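You operate a simulated robot arm through the tools that you are given. There is no shell and no other tool. Be economical: measure what you need, move in short steps, check, and stop when the job is done.

You are at the controls of a simulated robot arm. One attempt, no reset.

TASK
Shut the blue cap, torque its bolt and give the blue grease nipple two shots.
Fine: torque as the cap plate says; wrench and green pen go back; the foot bolts stay as they are.
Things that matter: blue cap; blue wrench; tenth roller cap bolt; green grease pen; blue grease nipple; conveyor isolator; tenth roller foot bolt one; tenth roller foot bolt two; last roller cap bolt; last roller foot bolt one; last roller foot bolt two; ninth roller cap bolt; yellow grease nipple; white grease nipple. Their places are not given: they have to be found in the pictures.

It is judged by the outcome, as a careful person would: the job done as asked, and still so three seconds after it is handed in. It fails if anything else is knocked over, pushed out of place, dropped, spilled or broken. A push-on lid holds only when it is set on centred and level and pressed home; a screw cap is set on level and turned clockwise until tight.

THE ROBOT
A 7-joint arm with a two-finger parallel gripper, fixed in place. Base frame: the origin is at the foot of the arm, x ahead of it, y to its left, z up. Units: cm, rad, N and s.
With the tool pointing down near the work surface it reaches from about 30 to 70 cm from the base axis. Its first joint turns from -1.152 to 1.152 rad. Payload 1.57 kg.
The tool frame sits at the grasp point between the pads (the TCP): z along the fingers, y along the line on which they close. The tips reach 3 cm beyond it. Largest opening 11 cm; finger width 2.4, thickness 1.2; the body of the gripper, 4.8 by 11.2 cm, starts 7.8 cm behind the TCP.
Orientation is that of the tool frame in the base frame, as a unit quaternion [x, y, z, w]. With the fingers straight down and closing along the base's y, the tool's x points along the base's -x, its y along +y and its z along -z.

THE INTERFACE
- The arm moves only by the tool jog_arm. Its argument "deltas" is one flat list of numbers, 7 for each row, row after row: the shift along the base's x, y, z in units of 400 mm (1.0 is 400 mm), then the turn, a rotation vector about the base's x, y, z in units of 120 degrees (1.0 is 120 degrees), then the gripper command, from -1 (fully open) to 1 (shut), values between in proportion. In form: [x, y, z, rx, ry, rz, hand, x, y, z, rx, ry, rz, hand, ...]. A call has 1 to 12 rows; each row is the pose to reach, as a shift and turn from the pose commanded when the call began. A call with a number of a shift or a turn outside -1 to 1 is refused whole. Rows are played at 5 a second. More than 5 cm and 0.15 rad between two rows, or a gripper value outside its range, and nothing of the call is played. Where a pose cannot be reached the arm comes as near as it can. A force on the tool above 40 N (or 10 N above the force at the start of the call, whichever is more), or a blocked arm, ends the call early, and 0.2 s more pass. Each finger travels about 10.8 cm/s and halts on what it meets, pressing with about 42 N; the grip force reading is that of the motor and also rises with nothing between the fingers. The clock runs only during rows and for 0.2 s after the last one: add rows that repeat a pose to give the fingers time. It gives the time, the measured TCP pose, the force on the tool (base axes), the opening and the grip force at its end, in the units of the frame above (readings bear some noise), and new pictures: "views" is both (left out), scene, wrist or none.
- Cameras (640 x 400 px; columns grow to the right, rows downward): "scene" is fixed at [14.85, -39.47, 138.12]; the picture's right is [0.86, -0.51, 0.00], its down [-0.40, -0.66, -0.63] and it looks along [0.33, 0.54, -0.77] (base axes); focal length 214 px, centre (320, 200). "wrist" rides on the gripper at [7, 1.6, -14.1] in the tool frame; the picture's right is [-0.23, 0.97, 0.00], its down [-0.85, -0.20, -0.48] and it looks along [-0.47, -0.11, 0.88] (tool axes); focal length 222 px, centre (320, 200).
- pixel_to_xyz(camera, pixels): there is no depth. For up to 12 entries [column, row, z] of the newest picture of that camera ("zoom" is the newest enlarged one), the place [x, y] in the base frame at which the ray of that pixel passes the height z, good to about 0.2 cm. No time passes.
- inspect(camera, box): a new picture of the part [left, top, right, bottom] of that camera's present view, enlarged. No time passes.
- hand_in(): hands the job in; it is judged then, once.

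Go step by step. Measure first, check grasps and placings, and put right what went wrong. The budget is 80 turns and 170 pictures, counting those below and the enlarged ones. Unless the task says otherwise, let go and move clear before handing in, and close with one line.

The tools are called after "Call:" as a command line: name --argument value ..., lists and objects as JSON in quotes. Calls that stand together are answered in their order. jog_arm: Moves the arm, as the interface text tells. Its arguments: {"type":"object","properties":{"deltas":{"type":"array","items":{"type":"number"}},"views":{"type":"string","enum":["both","scene","wrist","none"]}},"required":["deltas"]} The other tools are called the same way: pixel_to_xyz (camera, pixels) gives the place at which the rays of pixels pass given heights; inspect (camera, box) takes an enlarged picture of a part of a camera's view; hand_in () hands the job in.

At the start:

```text
t: 0.0
ee_pos: [35.52, -3.28, 130.86]
tcp_rot: [0.0, 1.0, 0.001, 0.001]
wrist_force: [-0.6, -0.4, 0.1]
width: 11.0
finger_force: 0.1
```

scene: 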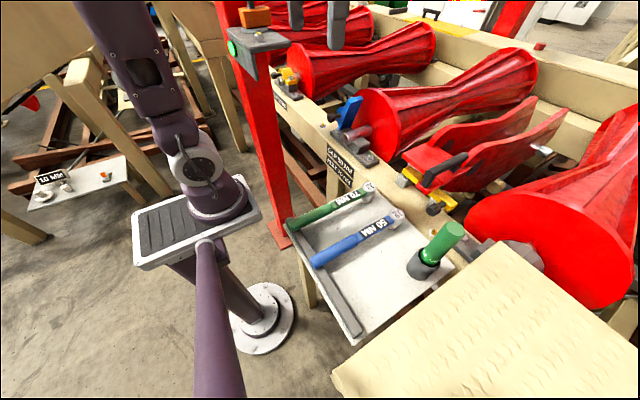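
wrist: 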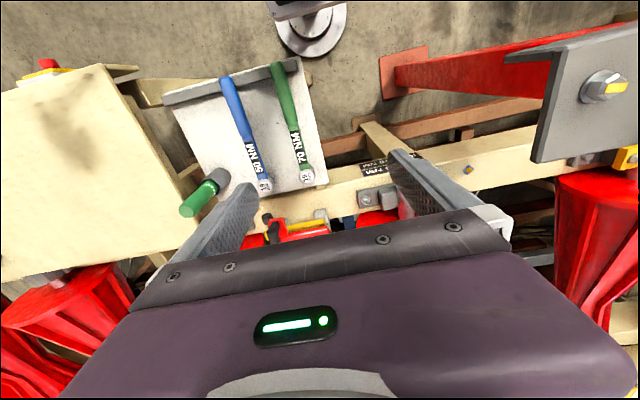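

The scene shows a tray with a green wrench (70 Nm), a blue wrench (50 Nm) and a green pen in a holder near (430,255), and an open blue cap near (348,112). I'll enlarge these regions first.

Call:
inspect --camera "scene" --box '[300, 70, 460, 170]'

Call:
inspect --camera "scene" --box '[280, 140, 480, 265]'

Call:
inspect --camera "scene" --box '[220, 0, 380, 100]'

Call:
inspect --camera "wrist" --box '[240, 120, 480, 270]'

```text
4.00 times, centred on (380, 120) of scene
```

zoom: 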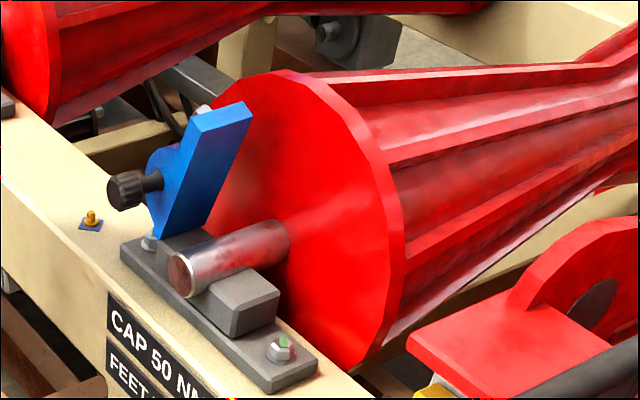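

```text
3.20 times, centred on (380, 202) of scene
```

zoom: 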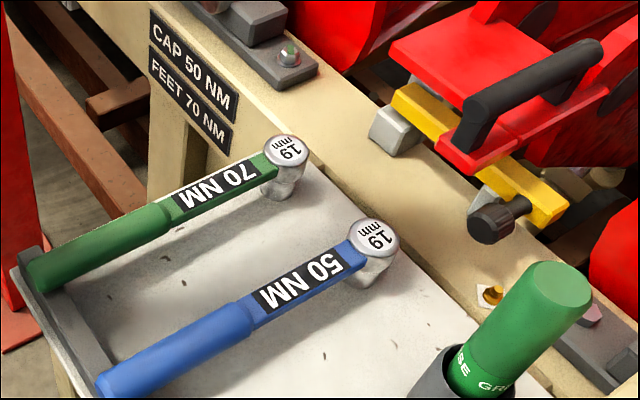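

```text
4.00 times, centred on (300, 50) of scene
```

zoom: 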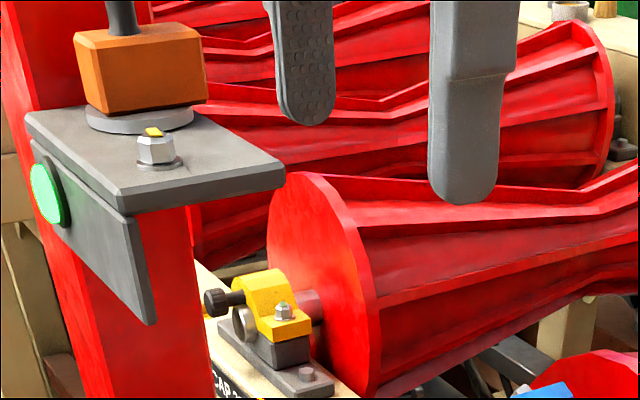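

```text
2.67 times, centred on (360, 195) of wrist
```

zoom: 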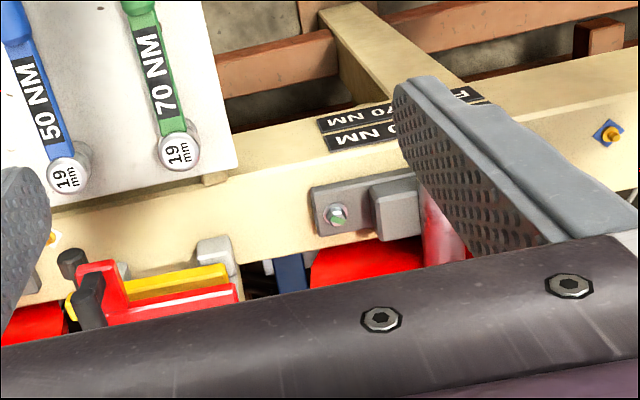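

Matching features appear in both views: foot bolt scene (370,157) / wrist (366,200), blue nipple (322,124) / (470,170), and the wrench heads. I'll triangulate by casting rays at two heights.

Call:
pixel_to_xyz --camera "scene" --pixels '[[370, 157, 86], [370, 157, 96], [322.5, 124.5, 86], [322.5, 124.5, 96], [369.7, 187, 86], [369.7, 187, 96], [396.3, 213.8, 86], [396.3, 213.8, 96], [312, 262, 86], [312, 262, 96], [331, 117, 96], [331, 117, 106]]'

Call:
pixel_to_xyz --camera "wrist" --pixels '[[366.4, 200.2, 86], [366.4, 200.2, 96], [469.9, 169.9, 86], [469.9, 169.9, 96], [307, 177, 86], [307, 177, 96], [265, 185.5, 86], [265, 185.5, 96], [225, 80, 86], [225, 80, 96], [190, 210, 96], [220, 178, 96]]'

Call:
inspect --camera "scene" --box '[380, 170, 540, 270]'

Call:
inspect --camera "scene" --box '[320, 85, 384, 125]'

```text
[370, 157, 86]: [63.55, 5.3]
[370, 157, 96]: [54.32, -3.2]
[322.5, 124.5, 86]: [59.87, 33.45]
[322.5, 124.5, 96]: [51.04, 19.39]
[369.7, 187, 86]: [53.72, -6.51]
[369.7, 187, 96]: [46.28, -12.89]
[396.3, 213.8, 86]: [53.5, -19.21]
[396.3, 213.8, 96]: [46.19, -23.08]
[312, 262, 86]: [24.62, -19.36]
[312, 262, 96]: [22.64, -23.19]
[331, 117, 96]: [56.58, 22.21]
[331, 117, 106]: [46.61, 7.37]
```

```text
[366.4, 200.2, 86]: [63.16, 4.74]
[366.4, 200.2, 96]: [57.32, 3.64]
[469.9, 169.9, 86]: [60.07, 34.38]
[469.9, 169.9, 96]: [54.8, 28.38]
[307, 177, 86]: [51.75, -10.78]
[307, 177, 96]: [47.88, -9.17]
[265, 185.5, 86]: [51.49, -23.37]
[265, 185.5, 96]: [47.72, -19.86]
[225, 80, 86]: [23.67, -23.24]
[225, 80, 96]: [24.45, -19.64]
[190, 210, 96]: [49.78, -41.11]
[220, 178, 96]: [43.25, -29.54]
```

```text
4.00 times, centred on (460, 220) of scene
```

zoom: 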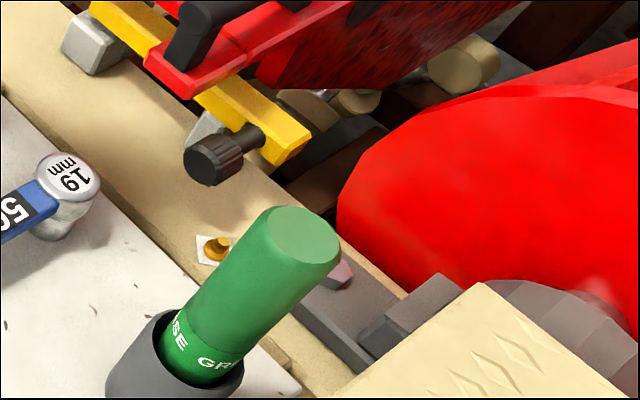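

```text
10.00 times, centred on (352, 105) of scene
```

zoom: 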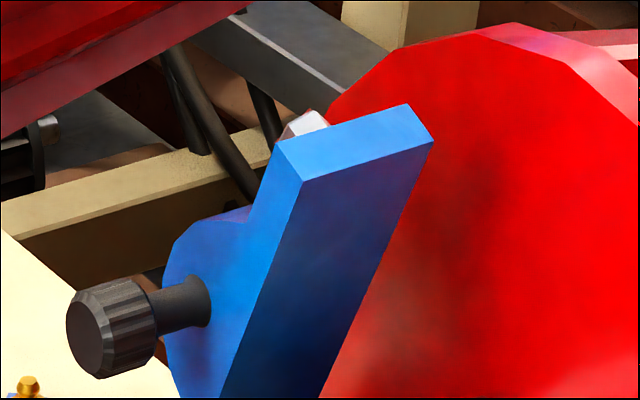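

The beam line is at about x≈62 and z≈85, and both wrench heads are at x≈49.5 and z≈91.5. Before moving left I'll locate the red post and its bracket, using the bracket bolt scene (259,37) / wrist (605,85).

Call:
pixel_to_xyz --camera "scene" --pixels '[[258.7, 37, 100], [258.7, 37, 120], [283, 235, 0], [270, 160, 50], [289, 42, 110], [289, 42, 120], [233, 30, 110], [233, 30, 120], [257, 79, 100], [257, 79, 110]]'

Call:
pixel_to_xyz --camera "wrist" --pixels '[[605, 85, 100], [605, 85, 120], [400, 75, 0], [555, 57, 100], [555, 57, 110], [535, 160, 100], [535, 160, 110], [505, 57, 110], [505, 57, 120]]'

Call:
inspect --camera "wrist" --box '[440, 0, 640, 125]'

```text
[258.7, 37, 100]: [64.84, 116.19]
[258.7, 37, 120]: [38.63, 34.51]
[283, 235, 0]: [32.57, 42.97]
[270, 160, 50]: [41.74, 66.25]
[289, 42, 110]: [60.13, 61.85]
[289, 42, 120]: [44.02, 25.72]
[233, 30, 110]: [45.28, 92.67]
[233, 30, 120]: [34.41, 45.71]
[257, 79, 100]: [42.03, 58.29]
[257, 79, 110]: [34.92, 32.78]
```

```text
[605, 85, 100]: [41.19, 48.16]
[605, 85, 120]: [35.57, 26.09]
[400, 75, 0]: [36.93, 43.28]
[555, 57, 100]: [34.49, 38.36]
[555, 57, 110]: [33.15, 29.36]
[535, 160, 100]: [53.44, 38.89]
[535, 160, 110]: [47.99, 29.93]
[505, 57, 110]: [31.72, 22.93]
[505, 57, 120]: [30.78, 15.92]
```

```text
3.20 times, centred on (540, 62) of wrist
```

zoom: 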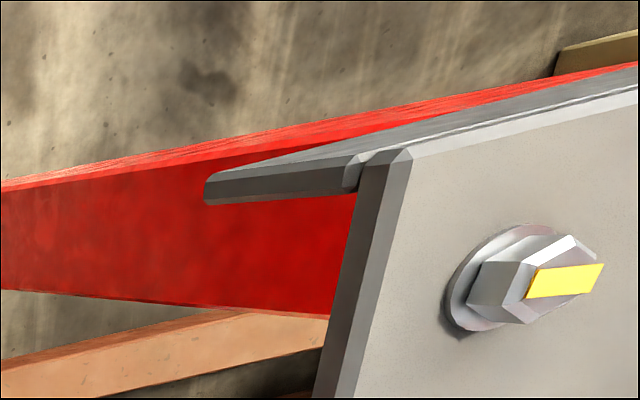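

The bracket bolt is at about (35, 23, 123), and the bracket occupies x 30–42, y>19, z 115–122, so I must keep the arm clear of it. I'll move the wrist camera toward the tenth roller while staying at y≈8.

Call:
jog_arm --deltas '[0.0325, 0.0565, -0.08, 0, 0, 0, -1, 0.065, 0.113, -0.16, 0, 0, 0, -1, 0.0975, 0.17, -0.24, 0, 0, 0, -1, 0.13, 0.226, -0.32, 0, 0, 0, -1, 0.1625, 0.2825, -0.4, 0, 0, 0, -1, 0.1625, 0.2825, -0.4, 0, 0, 0, -1]'

```text
t: 1.4
ee_pos: [42.15, 7.98, 114.69]
tcp_rot: [0.0, 1.0, 0.0, 0.0]
wrist_force: [0.0, -0.2, -0.4]
width: 11.0
finger_force: 0.1
```

scene: 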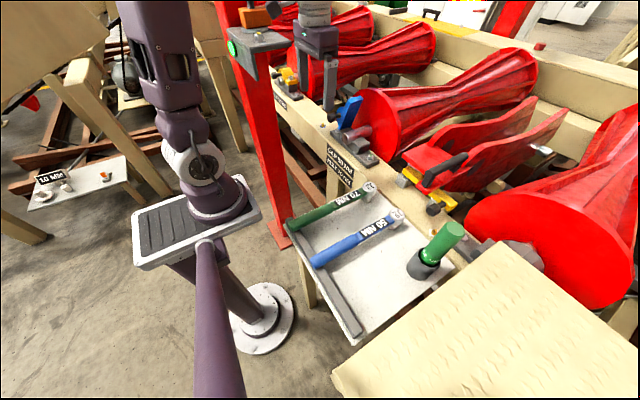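
wrist: 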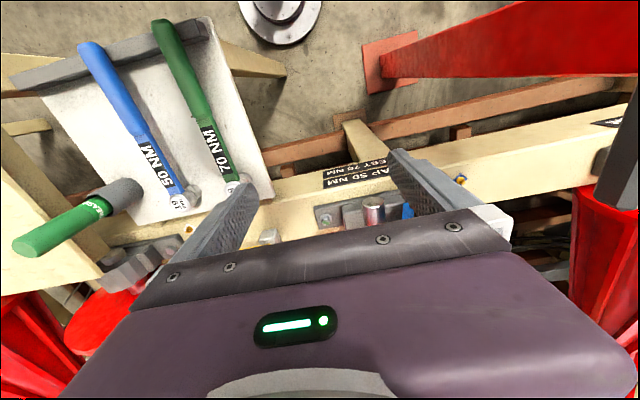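

The wrist picture's lower part is hidden by the gripper body. I'll tilt the fingers forward by about 0.5 rad and back off so the camera sees the open cap.

Call:
jog_arm --deltas '[-0.03, 0.02, -0.02, 0, -0.065, 0, -1, -0.06, 0.04, -0.04, 0, -0.13, 0, -1, -0.09, 0.06, -0.06, 0, -0.195, 0, -1, -0.12, 0.08, -0.08, 0, -0.26, 0, -1, -0.12, 0.08, -0.08, 0, -0.26, 0, -1]' --views "wrist"

```text
t: 2.6
ee_pos: [37.22, 11.32, 111.56]
tcp_rot: [-0.001, 0.963, 0.0, 0.269]
wrist_force: [-0.5, -0.6, -1.5]
width: 11.0
finger_force: 0.1
```

wrist: 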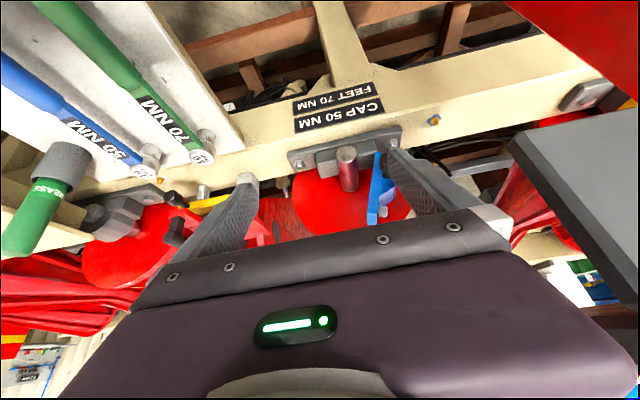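

The cap plate reads "CAP 50 NM", so the blue 50 Nm wrench is right. The shaft is at (348,168) and the blue cap at (378,190). I'll enlarge this part.

Call:
inspect --camera "wrist" --box '[280, 80, 472, 200]'

Call:
inspect --camera "scene" --box '[300, 70, 428, 150]'

```text
3.33 times, centred on (376, 140) of wrist
```

zoom: 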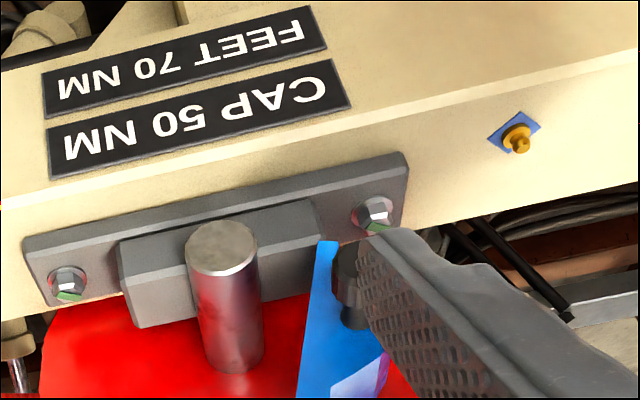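

```text
5.00 times, centred on (364, 110) of scene
```

zoom: 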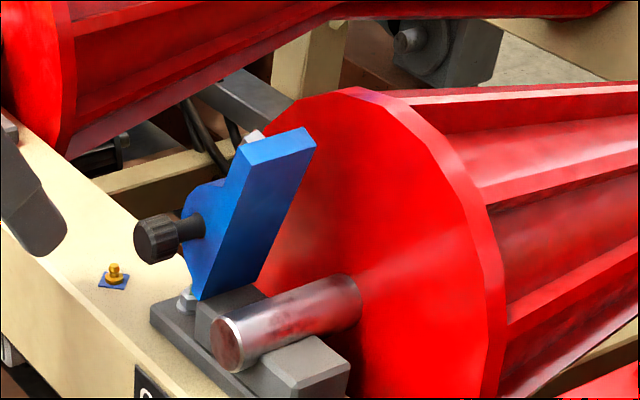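

I'll triangulate the shaft end, second foot bolt, knob and nipple from this pair of views.

Call:
pixel_to_xyz --camera "wrist" --pixels '[[392.5, 144, 84], [392.5, 144, 94], [346, 155, 84], [346, 155, 94], [384, 160, 88], [384, 160, 98], [435.5, 119, 82], [435.5, 119, 92], [300, 165, 84], [300, 165, 94], [378, 153.5, 84], [378, 153.5, 94]]'

Call:
pixel_to_xyz --camera "scene" --pixels '[[337.4, 130, 84], [337.4, 130, 94], [345, 138.6, 84], [345, 138.6, 94], [332, 118, 88], [332, 118, 98], [322.5, 124.5, 82], [322.5, 124.5, 92], [370, 157, 84], [370, 157, 94], [356, 99, 98], [356, 99, 108]]'

```text
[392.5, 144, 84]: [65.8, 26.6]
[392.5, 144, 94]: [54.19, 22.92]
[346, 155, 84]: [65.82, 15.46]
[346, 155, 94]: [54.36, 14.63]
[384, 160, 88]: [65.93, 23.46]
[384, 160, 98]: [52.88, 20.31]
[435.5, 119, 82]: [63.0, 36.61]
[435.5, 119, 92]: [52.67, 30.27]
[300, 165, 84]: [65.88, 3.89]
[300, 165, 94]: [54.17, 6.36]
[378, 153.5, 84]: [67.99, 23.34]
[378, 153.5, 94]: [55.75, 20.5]
```

```text
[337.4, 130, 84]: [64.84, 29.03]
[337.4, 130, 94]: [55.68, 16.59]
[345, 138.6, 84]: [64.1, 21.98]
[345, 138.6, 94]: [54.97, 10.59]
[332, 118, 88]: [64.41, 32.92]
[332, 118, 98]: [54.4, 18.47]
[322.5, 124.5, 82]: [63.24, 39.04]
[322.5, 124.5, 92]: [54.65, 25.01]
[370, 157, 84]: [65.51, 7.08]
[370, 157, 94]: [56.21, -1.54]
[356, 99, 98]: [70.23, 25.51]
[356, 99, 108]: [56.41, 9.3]
```

Triangulation gives the shaft end at about (58.6, 15.0, 90.2), foot bolts at (62.5, 4.6) and (62.5, 25.6) at z≈87, the nipple at (60.1, 34.6, 85.2) and the knob tip at about (55.5, 20.8, 96.4). The right finger hides the knob, so I'll close the fingers for a clear look.

Call:
jog_arm --deltas '[0, 0, 0, 0, 0, 0, 1, 0, 0, 0, 0, 0, 0, 1, 0, 0, 0, 0, 0, 0, 1]' --views "none"

Call:
inspect --camera "wrist" --box '[340, 100, 468, 180]'

Call:
inspect --camera "wrist" --box '[80, 120, 304, 260]'

```text
t: 3.4
ee_pos: [37.21, 11.2, 111.52]
tcp_rot: [0.001, 0.963, 0.0, 0.269]
wrist_force: [0.5, -0.5, -0.1]
width: 0.0
finger_force: 20.7
```

```text
5.00 times, centred on (404, 140) of wrist
```

zoom: 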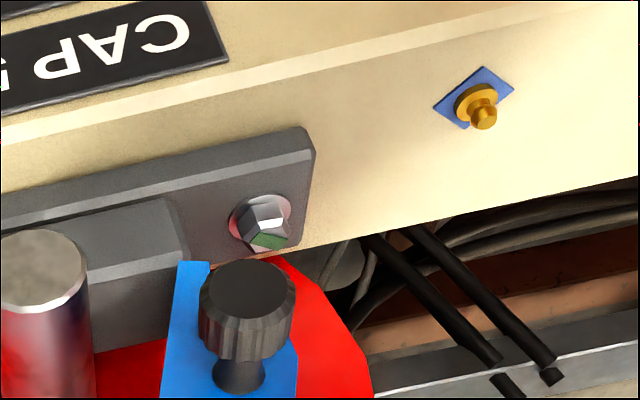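

```text
2.86 times, centred on (192, 190) of wrist
```

zoom: 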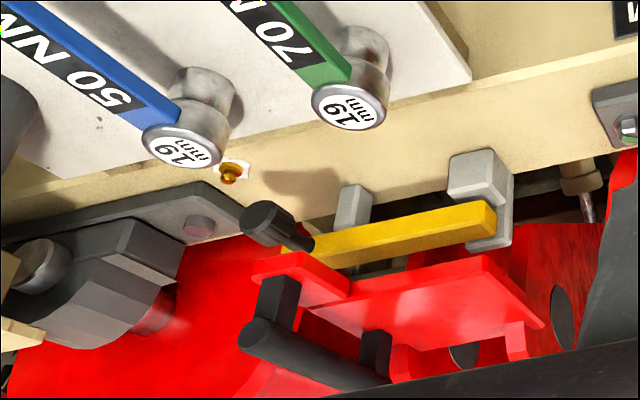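

The knob is now visible: front face at wrist (390.4,157.6) and scene (329,119). I'll triangulate it.

Call:
pixel_to_xyz --camera "wrist" --pixels '[[390.4, 157.6, 90], [390.4, 157.6, 100], [387.5, 174, 90], [387.5, 174, 100], [436, 122, 82], [436, 122, 90], [375, 153, 90], [375, 153, 100], [381, 157.6, 94], [399.2, 157.6, 94]]'

Call:
pixel_to_xyz --camera "scene" --pixels '[[329, 119, 90], [329, 119, 100], [339.5, 115, 90], [339.5, 115, 100], [322.5, 123.5, 82], [322.5, 123.5, 90]]'

```text
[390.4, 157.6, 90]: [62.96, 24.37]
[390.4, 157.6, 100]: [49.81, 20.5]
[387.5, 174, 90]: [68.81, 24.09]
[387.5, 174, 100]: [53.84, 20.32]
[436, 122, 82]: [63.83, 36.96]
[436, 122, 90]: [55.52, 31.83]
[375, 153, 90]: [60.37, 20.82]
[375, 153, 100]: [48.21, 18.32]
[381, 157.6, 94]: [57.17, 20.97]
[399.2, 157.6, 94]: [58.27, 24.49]
```

```text
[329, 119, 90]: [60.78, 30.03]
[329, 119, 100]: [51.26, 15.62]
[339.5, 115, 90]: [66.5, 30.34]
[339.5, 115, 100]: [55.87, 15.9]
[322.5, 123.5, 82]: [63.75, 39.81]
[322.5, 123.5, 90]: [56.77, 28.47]
```

The knob axis is at y≈22.1, z≈95.6, with its face at x≈55.8, and it is about 3.2 cm across. Next I'll check the cap's lean from its front mating edge, (340,130) to (349,104) in the scene.

Call:
pixel_to_xyz --camera "scene" --pixels '[[339.5, 129.5, 86], [339.5, 129.5, 96], [349, 104, 96], [349, 104, 106], [348, 99.5, 96], [348, 99.5, 106], [363, 98.5, 96], [363, 98.5, 106], [352, 96.5, 96], [352, 96.5, 106]]'

Call:
inspect --camera "scene" --box '[260, 60, 324, 100]'

Call:
inspect --camera "scene" --box '[325, 90, 373, 120]'

```text
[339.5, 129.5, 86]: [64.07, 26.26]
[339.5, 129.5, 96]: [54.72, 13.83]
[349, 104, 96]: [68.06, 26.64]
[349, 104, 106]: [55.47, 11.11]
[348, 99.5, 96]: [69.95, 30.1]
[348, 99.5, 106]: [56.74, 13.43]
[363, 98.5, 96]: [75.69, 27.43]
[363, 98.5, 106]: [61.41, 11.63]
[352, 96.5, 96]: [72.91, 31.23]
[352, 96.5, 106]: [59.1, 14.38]
```

```text
10.00 times, centred on (292, 80) of scene
```

zoom: 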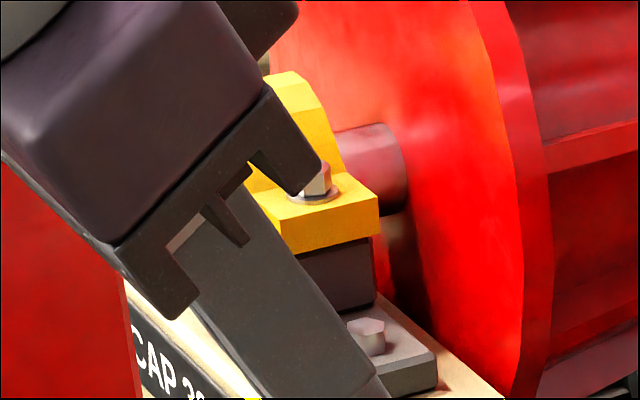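

```text
13.33 times, centred on (349, 105) of scene
```

zoom: 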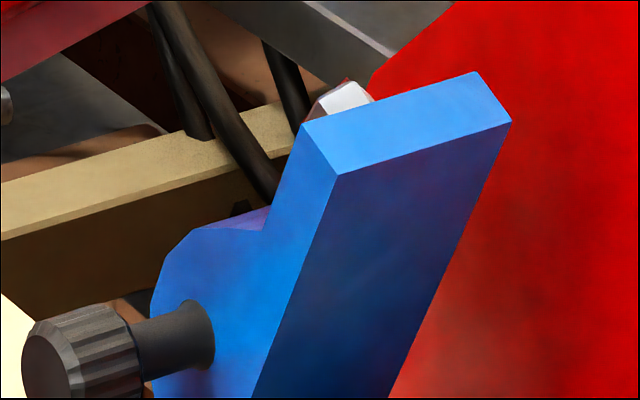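

The mating edge runs from about (60, 20.9, 90.4) to (60, 16.8, 103), so the cap leans about 72° and hinges at (y 21, z 90). The knob should end near y≈15–16, z≈93. I'll right the tool and go above the knob with the fingers half open, caging it rather than clamping it.

Call:
jog_arm --deltas '[0.08, 0.0175, 0, 0, 0.065, 0, 0.09, 0.16, 0.035, 0, 0, 0.13, 0, 0.09, 0.24, 0.0525, 0, 0, 0.195, 0, 0.09, 0.32, 0.07, 0, 0, 0.26, 0, 0.09, 0.375, 0.1375, -0.01, 0, 0.26, 0, 0.09, 0.43, 0.205, -0.025, 0, 0.26, 0, 0.09, 0.485, 0.2725, -0.04, 0, 0.26, 0, 0.09, 0.485, 0.2725, -0.04, 0, 0.26, 0, 0.09]' --views "both"

```text
t: 5.2
ee_pos: [56.75, 22.21, 109.81]
tcp_rot: [0.0, 1.0, 0.0, 0.0]
wrist_force: [-0.4, -0.3, -0.7]
width: 5.02
finger_force: 0.1
```

scene: 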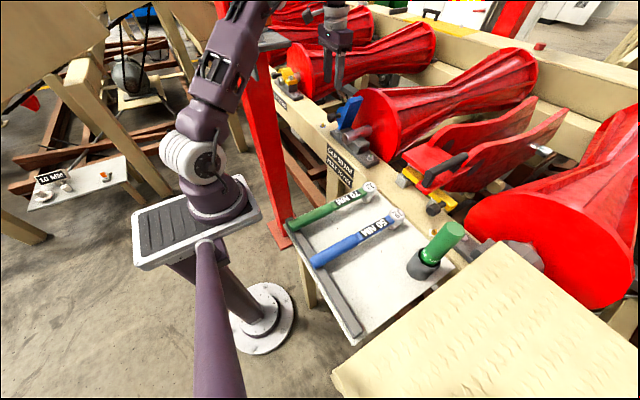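
wrist: 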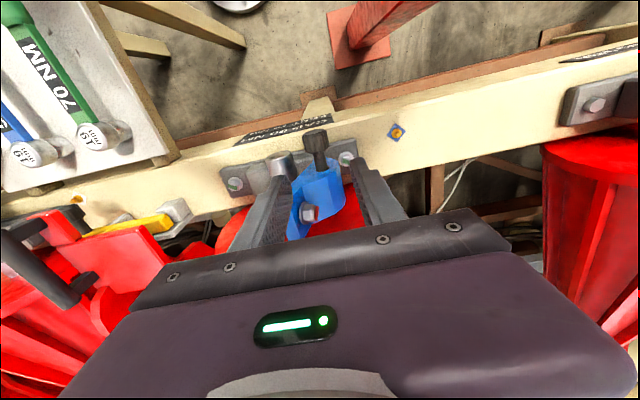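

The arm is clear of the bracket, and the wrist view shows the knob between the finger lines at (316,138). I'll recheck its place before descending.

Call:
pixel_to_xyz --camera "wrist" --pixels '[[316, 135, 95.5], [304, 138, 95.5], [328, 136, 95.5], [321, 165, 95.5], [309, 212, 103], [396, 132, 85.5]]'

Call:
inspect --camera "wrist" --box '[220, 110, 420, 235]'

```text
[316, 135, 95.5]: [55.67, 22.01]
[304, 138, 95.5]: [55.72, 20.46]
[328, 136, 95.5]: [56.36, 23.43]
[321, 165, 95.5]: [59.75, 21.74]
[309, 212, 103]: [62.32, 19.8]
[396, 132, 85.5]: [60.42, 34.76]
```

```text
3.20 times, centred on (320, 172) of wrist
```

zoom: 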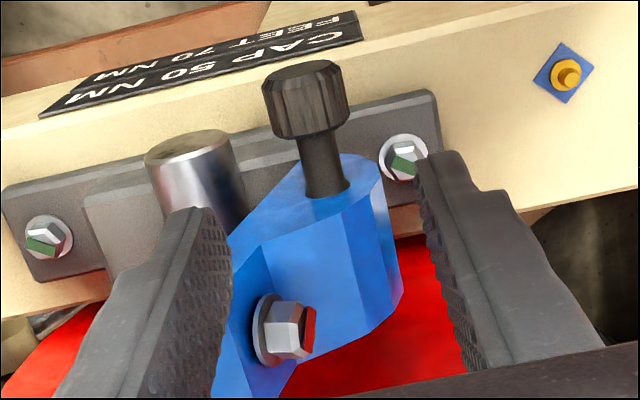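

The knob is confirmed at y≈22.0, x≈55.7–58, and the cap bolt shows a red mark. I'll descend to z≈96.6 around the knob.

Call:
jog_arm --deltas '[-0.002, -0.005, -0.08, 0, 0, 0, 0.09, -0.005, -0.005, -0.16, 0, 0, 0, 0.09, -0.005, -0.005, -0.24, 0, 0, 0, 0.09, -0.005, -0.005, -0.29, 0, 0, 0, 0.09, -0.005, -0.005, -0.33, 0, 0, 0, 0.09, -0.005, -0.005, -0.33, 0, 0, 0, 0.09]' --views "both"

```text
t: 6.6
ee_pos: [56.41, 21.97, 96.91]
tcp_rot: [0.0, 1.0, 0.0, 0.0]
wrist_force: [-0.2, 0.3, 0.3]
width: 5.02
finger_force: 0.0
```

scene: 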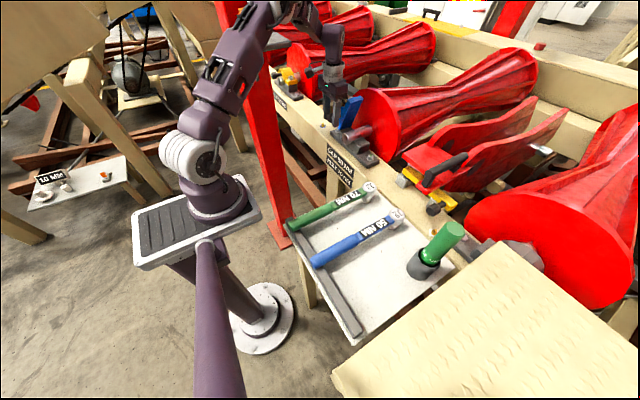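
wrist: 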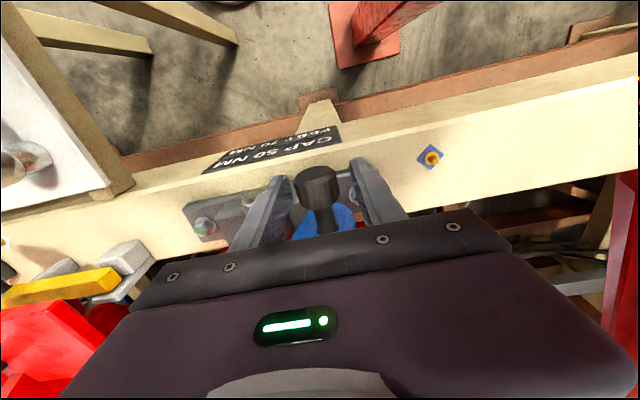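

The knob sits between the fingers at (320,190) with no force. I'll push it over in -y along the hinge arc, first part.

Call:
jog_arm --deltas '[0, -0.02, 0, 0, 0, 0, 0.09, 0, -0.04, 0, 0, 0, 0, 0.09, 0, -0.06, 0, 0, 0, 0, 0.09, 0, -0.08, -0.005, 0, 0, 0, 0.09, 0, -0.1, -0.01, 0, 0, 0, 0.09]' --views "both"

```text
t: 7.8
ee_pos: [56.47, 17.84, 96.37]
tcp_rot: [0.002, 1.0, -0.001, 0.001]
wrist_force: [0.2, 1.5, 0.1]
width: 5.15
finger_force: 0.9
```

scene: 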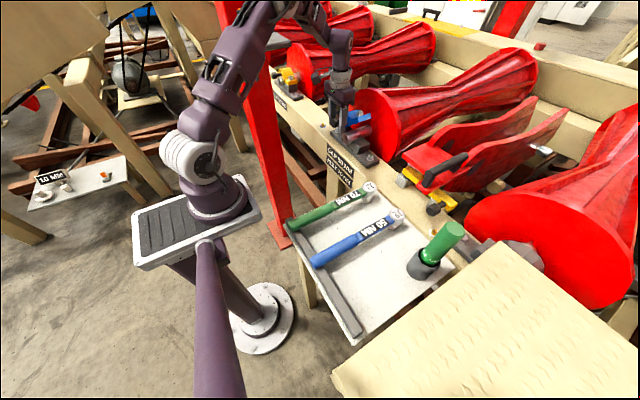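
wrist: 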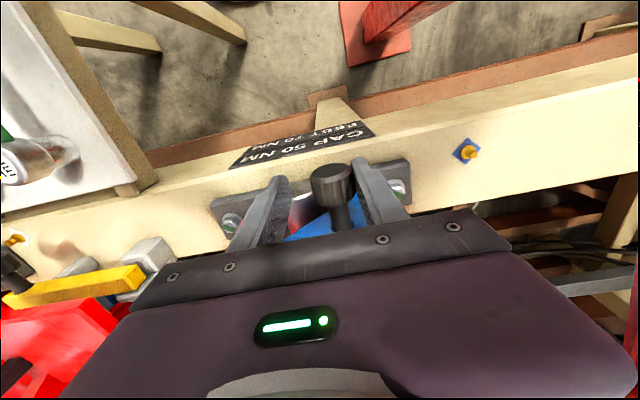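

The cap is moving with the knob, at 1.5 N of side force. I'll continue the arc, lowering as the knob falls.

Call:
jog_arm --deltas '[0, -0.015, -0.01, 0, 0, 0, 0.09, 0, -0.03, -0.02, 0, 0, 0, 0.09, 0, -0.045, -0.03, 0, 0, 0, 0.09, 0, -0.06, -0.045, 0, 0, 0, 0.09, 0, -0.075, -0.055, 0, 0, 0, 0.09, 0, -0.085, -0.06, 0, 0, 0, 0.09]' --views "both"

```text
t: 9.2
ee_pos: [56.48, 14.7, 93.96]
tcp_rot: [0.001, 1.0, 0.002, 0.001]
wrist_force: [0.2, 12.2, 5.0]
width: 6.11
finger_force: 6.8
```

scene: 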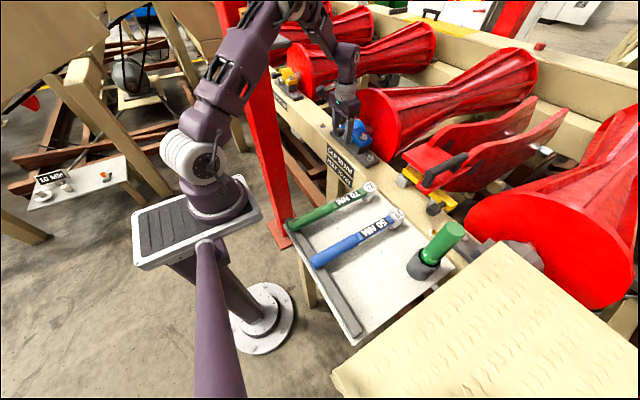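
wrist: 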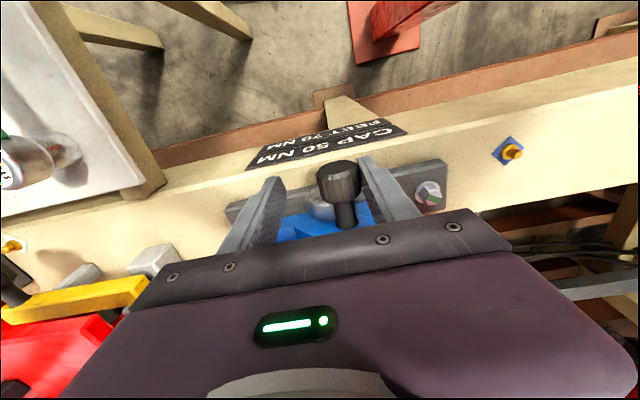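

The side force rose to 12 N, so the cap is probably near its stop. I'll enlarge both views to see whether it is fully down.

Call:
inspect --camera "scene" --box '[325, 90, 405, 140]'

Call:
inspect --camera "scene" --box '[345, 130, 393, 160]'

Call:
inspect --camera "wrist" --box '[220, 140, 460, 250]'

```text
8.00 times, centred on (365, 115) of scene
```

zoom: 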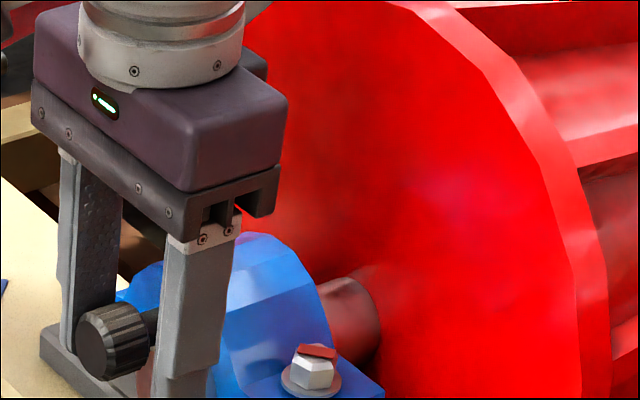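

```text
13.33 times, centred on (369, 145) of scene
```

zoom: 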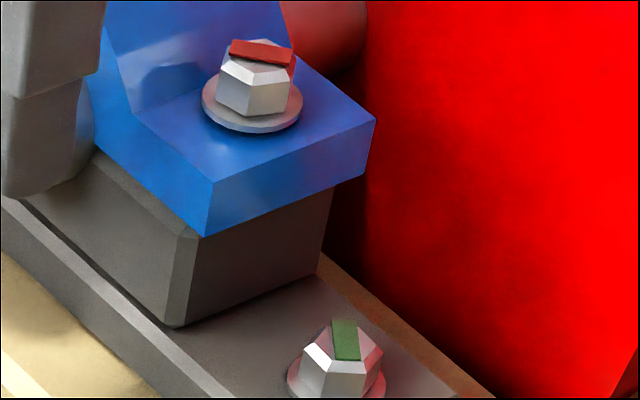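

```text
2.67 times, centred on (340, 195) of wrist
```

zoom: 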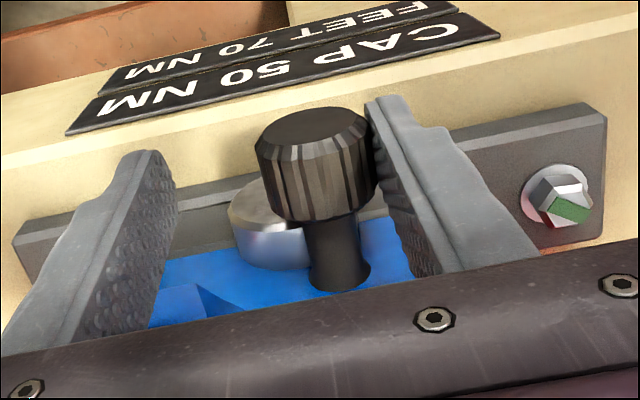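

The cap looks seated flat on the block, with its bolt upright at scene (364,137). I'll ease off sideways and lift clear.

Call:
jog_arm --deltas '[0, 0.025, 0, 0, 0, 0, 0.09, 0, 0.025, 0.06, 0, 0, 0, 0.09, 0, 0.025, 0.15, 0, 0, 0, 0.09, -0.05, 0, 0.25, 0, 0, 0, 0.09, -0.15, -0.05, 0.35, 0, 0, 0, 0.09, -0.2, -0.1, 0.4, 0, 0, 0, 0.09, -0.2, -0.1, 0.4, 0, 0, 0, 0.09]' --views "both"

Call:
inspect --camera "scene" --box '[325, 105, 389, 145]'

Call:
inspect --camera "wrist" --box '[220, 140, 460, 250]'

```text
refused: row 5 steps farther than a row can; nothing moved
```

```text
10.00 times, centred on (357, 125) of scene
```

zoom: 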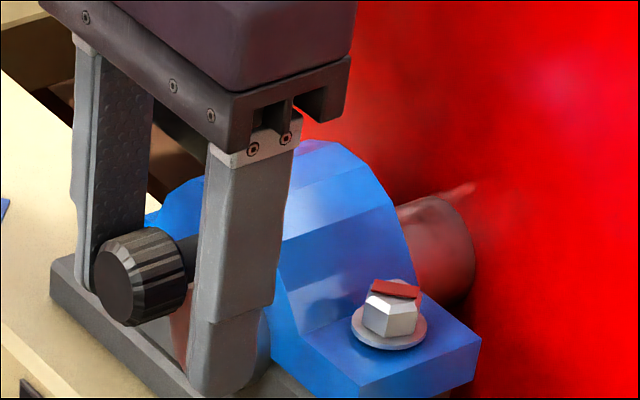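

```text
2.67 times, centred on (340, 195) of wrist
```

zoom: 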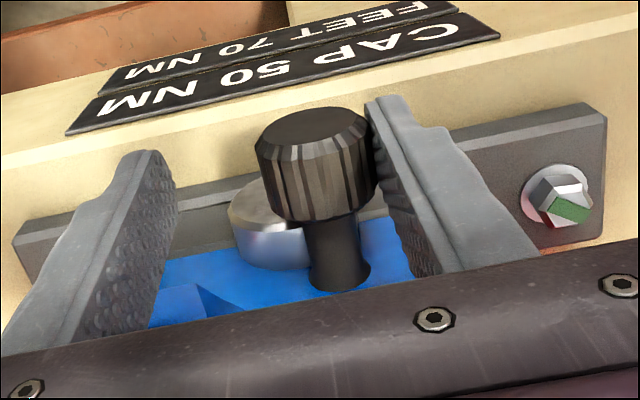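

The call was refused because one step was too long, so I'll repeat it with shorter steps.

Call:
jog_arm --deltas '[0, 0.025, 0, 0, 0, 0, 0.09, 0, 0.025, 0.06, 0, 0, 0, 0.09, 0, 0.025, 0.15, 0, 0, 0, 0.09, -0.04, 0, 0.22, 0, 0, 0, 0.09, -0.1, -0.03, 0.3, 0, 0, 0, 0.09, -0.15, -0.06, 0.38, 0, 0, 0, 0.09, -0.2, -0.1, 0.4, 0, 0, 0, 0.09, -0.2, -0.1, 0.4, 0, 0, 0, 0.09]' --views "both"

Call:
inspect --camera "scene" --box '[325, 105, 405, 155]'

Call:
inspect --camera "wrist" --box '[220, 120, 460, 270]'

```text
t: 11.0
ee_pos: [48.46, 10.59, 109.89]
tcp_rot: [0.001, 1.0, 0.001, -0.001]
wrist_force: [0.0, -0.4, -0.5]
width: 5.0
finger_force: 0.1
```

scene: 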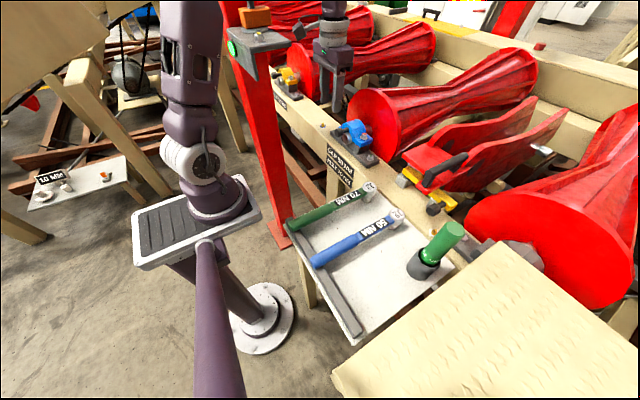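
wrist: 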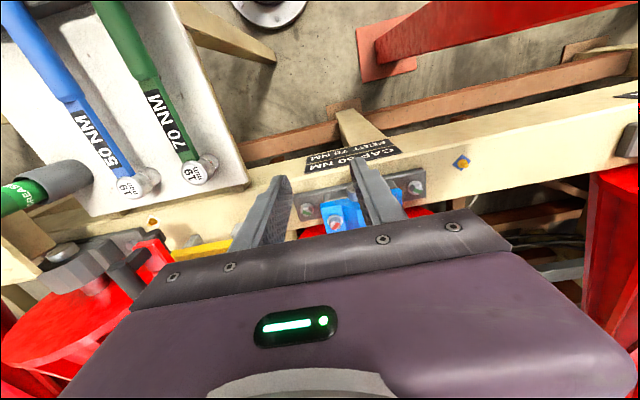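

```text
8.00 times, centred on (365, 130) of scene
```

zoom: 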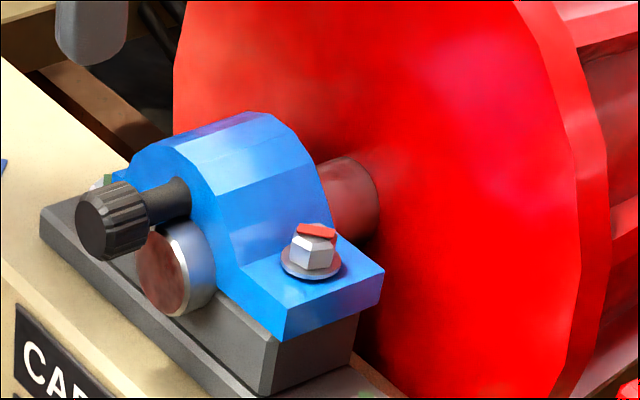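

```text
2.67 times, centred on (340, 195) of wrist
```

zoom: 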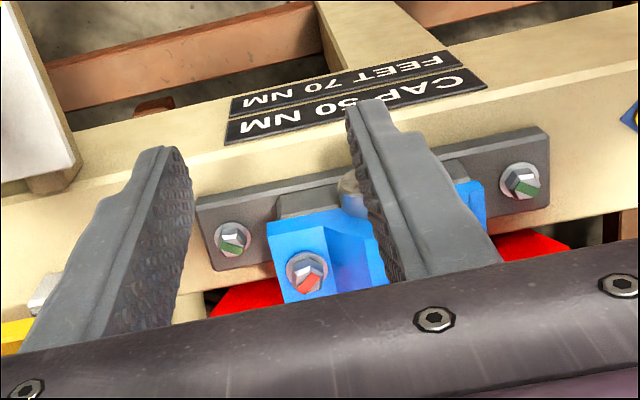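

The cap is shut and stays down. Bolt head top is at scene (364.4,134.4) / wrist (335,222). I'll triangulate it and look at the wrenches closely.

Call:
pixel_to_xyz --camera "wrist" --pixels '[[335, 222, 88], [335, 222, 98], [307, 209, 86], [134, 182, 91], [134, 182, 86], [200, 167, 91], [70, 90, 91], [30, 10, 91]]'

Call:
pixel_to_xyz --camera "scene" --pixels '[[364.4, 134.4, 88], [364.4, 134.4, 98], [396.3, 213.8, 91.5], [312, 262, 90], [350, 118, 95], [350, 118, 100], [338, 132, 93]]'

Call:
inspect --camera "wrist" --box '[0, 0, 240, 240]'

Call:
inspect --camera "scene" --box '[280, 170, 440, 270]'

```text
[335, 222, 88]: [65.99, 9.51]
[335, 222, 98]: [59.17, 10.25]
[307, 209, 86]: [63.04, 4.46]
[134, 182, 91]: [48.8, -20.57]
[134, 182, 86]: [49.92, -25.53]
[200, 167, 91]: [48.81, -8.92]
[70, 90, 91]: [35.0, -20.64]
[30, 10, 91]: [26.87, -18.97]
```

```text
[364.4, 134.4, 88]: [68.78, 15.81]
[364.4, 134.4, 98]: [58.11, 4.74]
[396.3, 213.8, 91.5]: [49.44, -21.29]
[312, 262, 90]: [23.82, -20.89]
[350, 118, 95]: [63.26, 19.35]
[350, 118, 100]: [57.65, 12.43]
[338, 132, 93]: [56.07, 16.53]
```

```text
1.67 times, centred on (120, 120) of wrist
```

zoom: 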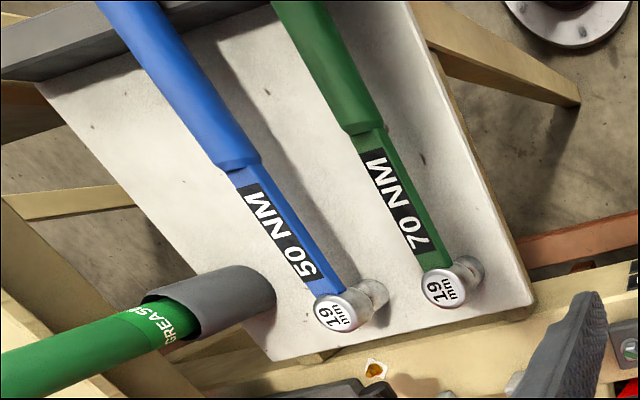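

```text
4.00 times, centred on (360, 220) of scene
```

zoom: 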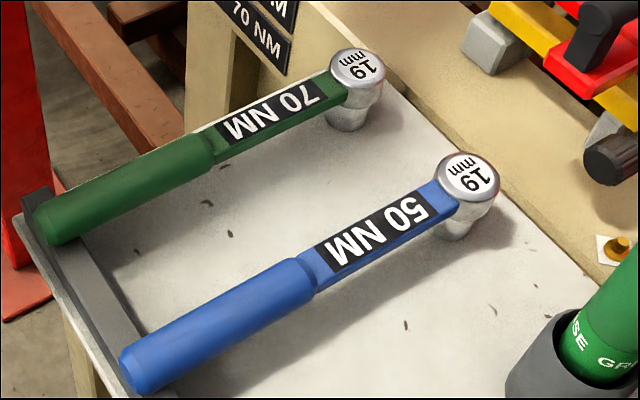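

The bolt head top is at about (62.7, 9.9, 93.3). The blue wrench head is at (49.3, -21.3) with its thick grip along x≈24–37. I'll go above the grip at x≈34.5.

Call:
jog_arm --deltas '[-0.044, -0.1, 0, 0, 0, 0, -0.09, -0.088, -0.2, 0, 0, 0, 0, -0.09, -0.132, -0.3, 0, 0, 0, 0, -0.09, -0.176, -0.4, -0.01, 0, 0, 0, -0.09, -0.22, -0.5, -0.02, 0, 0, 0, -0.09, -0.264, -0.6, -0.03, 0, 0, 0, -0.09, -0.308, -0.7, -0.04, 0, 0, 0, -0.09, -0.349, -0.795, -0.045, 0, 0, 0, -0.09, -0.349, -0.795, -0.045, 0, 0, 0, -0.09]' --views "both"

```text
t: 13.0
ee_pos: [34.37, -21.39, 108.21]
tcp_rot: [0.0, 1.0, 0.001, 0.0]
wrist_force: [-0.6, 0.0, -0.5]
width: 6.01
finger_force: 0.0
```

scene: 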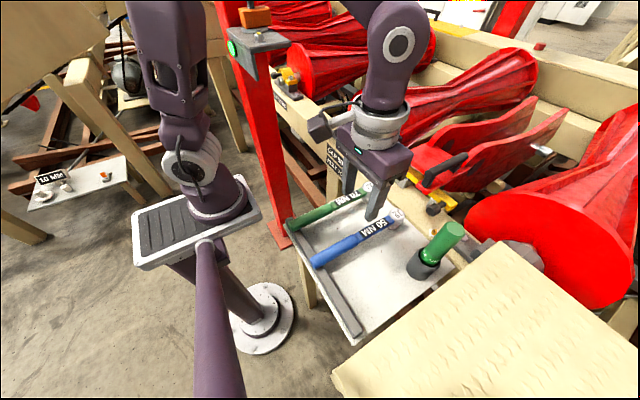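
wrist: 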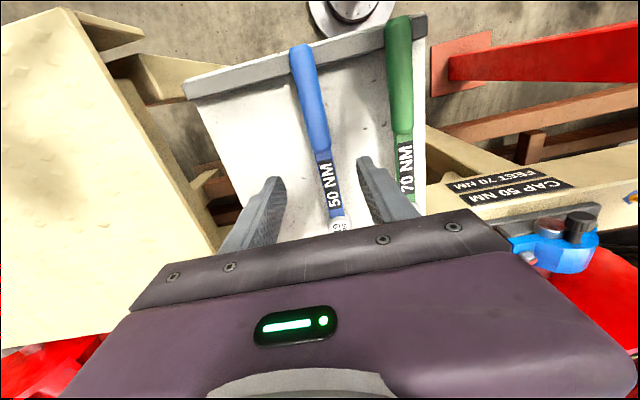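

The blue grip runs between wrist (302,50) and (320,152). I'll read its line and the tray features to get the exact grasp point.

Call:
pixel_to_xyz --camera "wrist" --pixels '[[302, 50, 90], [312, 100, 90], [320, 150, 90], [338, 222, 91.5], [303, 102, 90], [324, 98, 90]]'

Call:
inspect --camera "wrist" --box '[270, 30, 430, 130]'

```text
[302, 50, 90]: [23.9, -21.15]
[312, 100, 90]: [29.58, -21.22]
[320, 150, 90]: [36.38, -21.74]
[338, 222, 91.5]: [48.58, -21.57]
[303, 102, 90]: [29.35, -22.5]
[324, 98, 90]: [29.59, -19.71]
```

```text
4.00 times, centred on (350, 80) of wrist
```

zoom: 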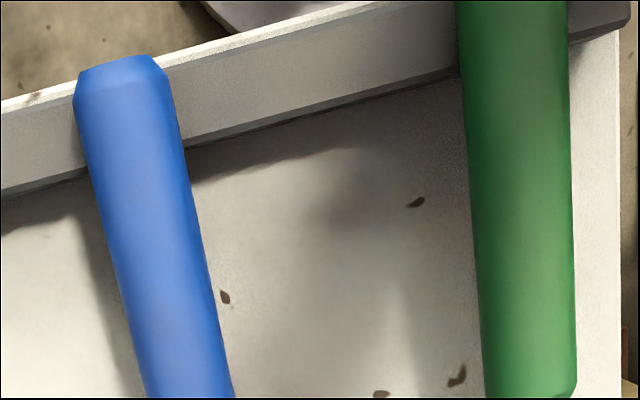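

The handle axis is at y≈-21.4, 2.8 cm thick and parallel to x, so the TCP is already above it. I'll descend to z≈90.

Call:
jog_arm --deltas '[0, 0, -0.11, 0, 0, 0, -0.09, 0, 0, -0.22, 0, 0, 0, -0.09, 0, 0, -0.33, 0, 0, 0, -0.09, 0, 0, -0.4, 0, 0, 0, -0.09, 0, 0, -0.455, 0, 0, 0, -0.09, 0, 0, -0.455, 0, 0, 0, -0.09]' --views "both"

Call:
inspect --camera "scene" --box '[290, 180, 418, 260]'

```text
t: 14.4
ee_pos: [34.41, -21.34, 89.94]
tcp_rot: [0.001, 1.0, -0.001, 0.001]
wrist_force: [-0.4, 0.4, -0.7]
width: 6.01
finger_force: 0.0
```

scene: 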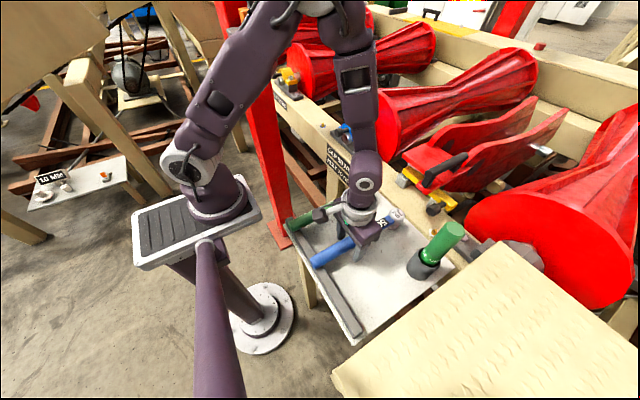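
wrist: 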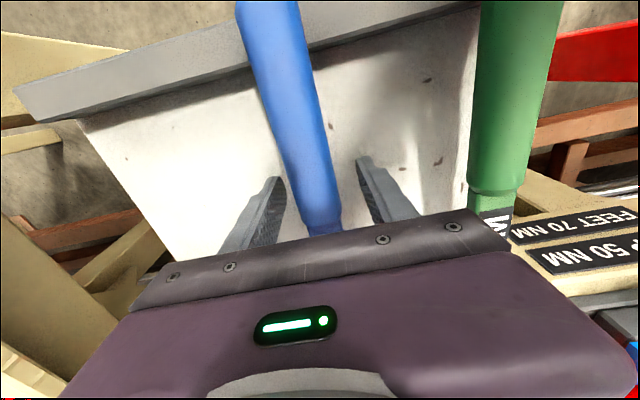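

```text
5.00 times, centred on (354, 220) of scene
```

zoom: 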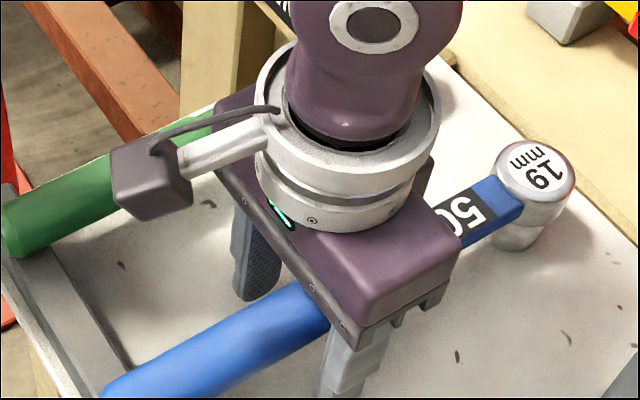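

The fingers straddle the grip. I'll close, wait, then lift 3 cm.

Call:
jog_arm --deltas '[0, 0, 0, 0, 0, 0, 1, 0, 0, 0, 0, 0, 0, 1, 0, 0, 0, 0, 0, 0, 1, 0, 0, 0.02, 0, 0, 0, 1, 0, 0, 0.05, 0, 0, 0, 1, 0, 0, 0.08, 0, 0, 0, 1, 0, 0, 0.08, 0, 0, 0, 1]' --views "both"

Call:
inspect --camera "scene" --box '[290, 180, 418, 260]'

```text
t: 16.0
ee_pos: [34.45, -21.4, 93.18]
tcp_rot: [0.001, 1.0, 0.0, 0.0]
wrist_force: [0.4, 0.2, -4.1]
width: 2.8
finger_force: 38.3
```

scene: 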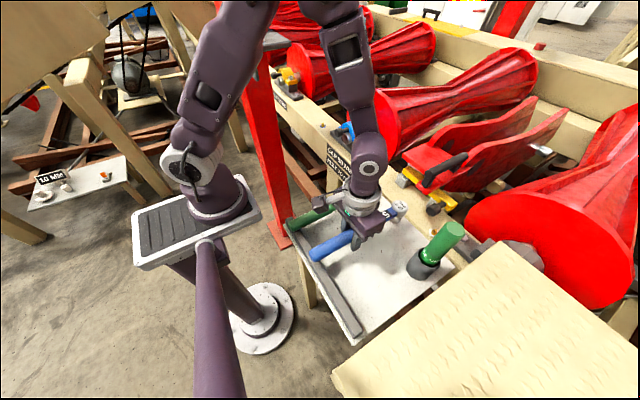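
wrist: 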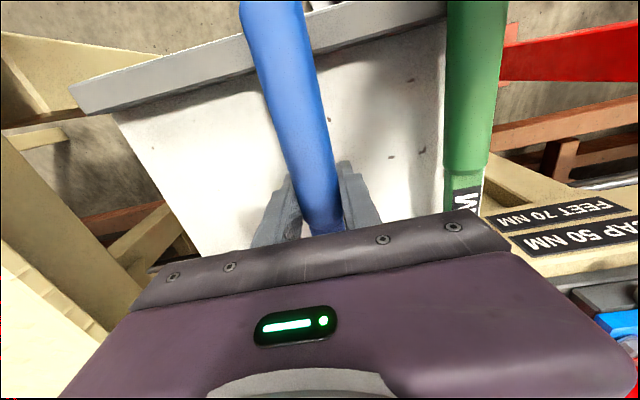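

```text
5.00 times, centred on (354, 220) of scene
```

zoom: 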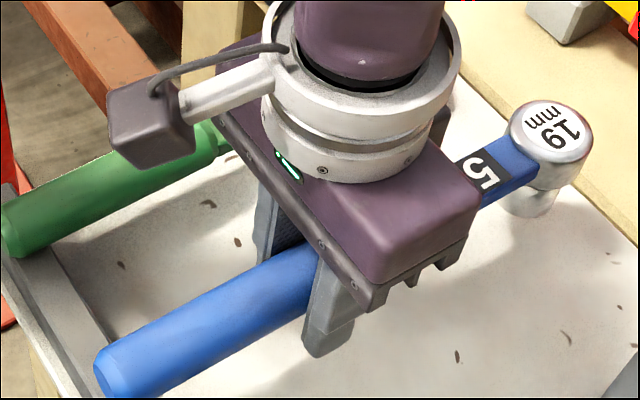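

The wrench lifted level at 4.1 N. I'll measure the head's offset from the TCP.

Call:
pixel_to_xyz --camera "scene" --pixels '[[400.6, 206.4, 94.7], [397, 214.2, 91.5]]'

Call:
inspect --camera "scene" --box '[380, 190, 428, 220]'

```text
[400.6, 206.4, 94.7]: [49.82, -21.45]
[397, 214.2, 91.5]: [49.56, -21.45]
```

```text
13.33 times, centred on (404, 205) of scene
```

zoom: 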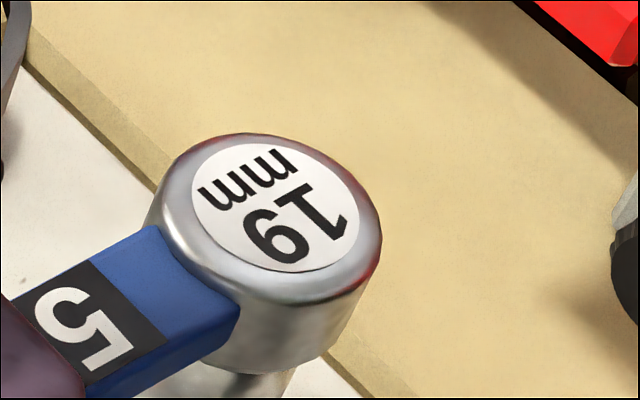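

The head centre is 15.3 cm ahead of the TCP, with the socket bottom about 4 cm below it. I'll lift to z≈112, swing toward the bolt and yaw +45°, so the handle starts on the -y side and has room to turn clockwise.

Call:
jog_arm --deltas '[0, 0, 0.11, 0, 0, 0, 1, 0, 0, 0.22, 0, 0, 0, 1, 0, 0, 0.34, 0, 0, 0, 1, 0, 0, 0.47, 0, 0, 0, 1, 0.06, 0.07, 0.47, 0, 0, 0.055, 1, 0.12, 0.145, 0.47, 0, 0, 0.11, 1, 0.185, 0.22, 0.47, 0, 0, 0.165, 1, 0.25, 0.295, 0.47, 0, 0, 0.22, 1, 0.315, 0.37, 0.47, 0, 0, 0.275, 1, 0.375, 0.44, 0.47, 0, 0, 0.33, 1, 0.436, 0.5125, 0.47, 0, 0, 0.375, 1, 0.436, 0.5125, 0.47, 0, 0, 0.375, 1]' --views "both"

```text
refused: row 4 steps farther than a row can; nothing moved
```

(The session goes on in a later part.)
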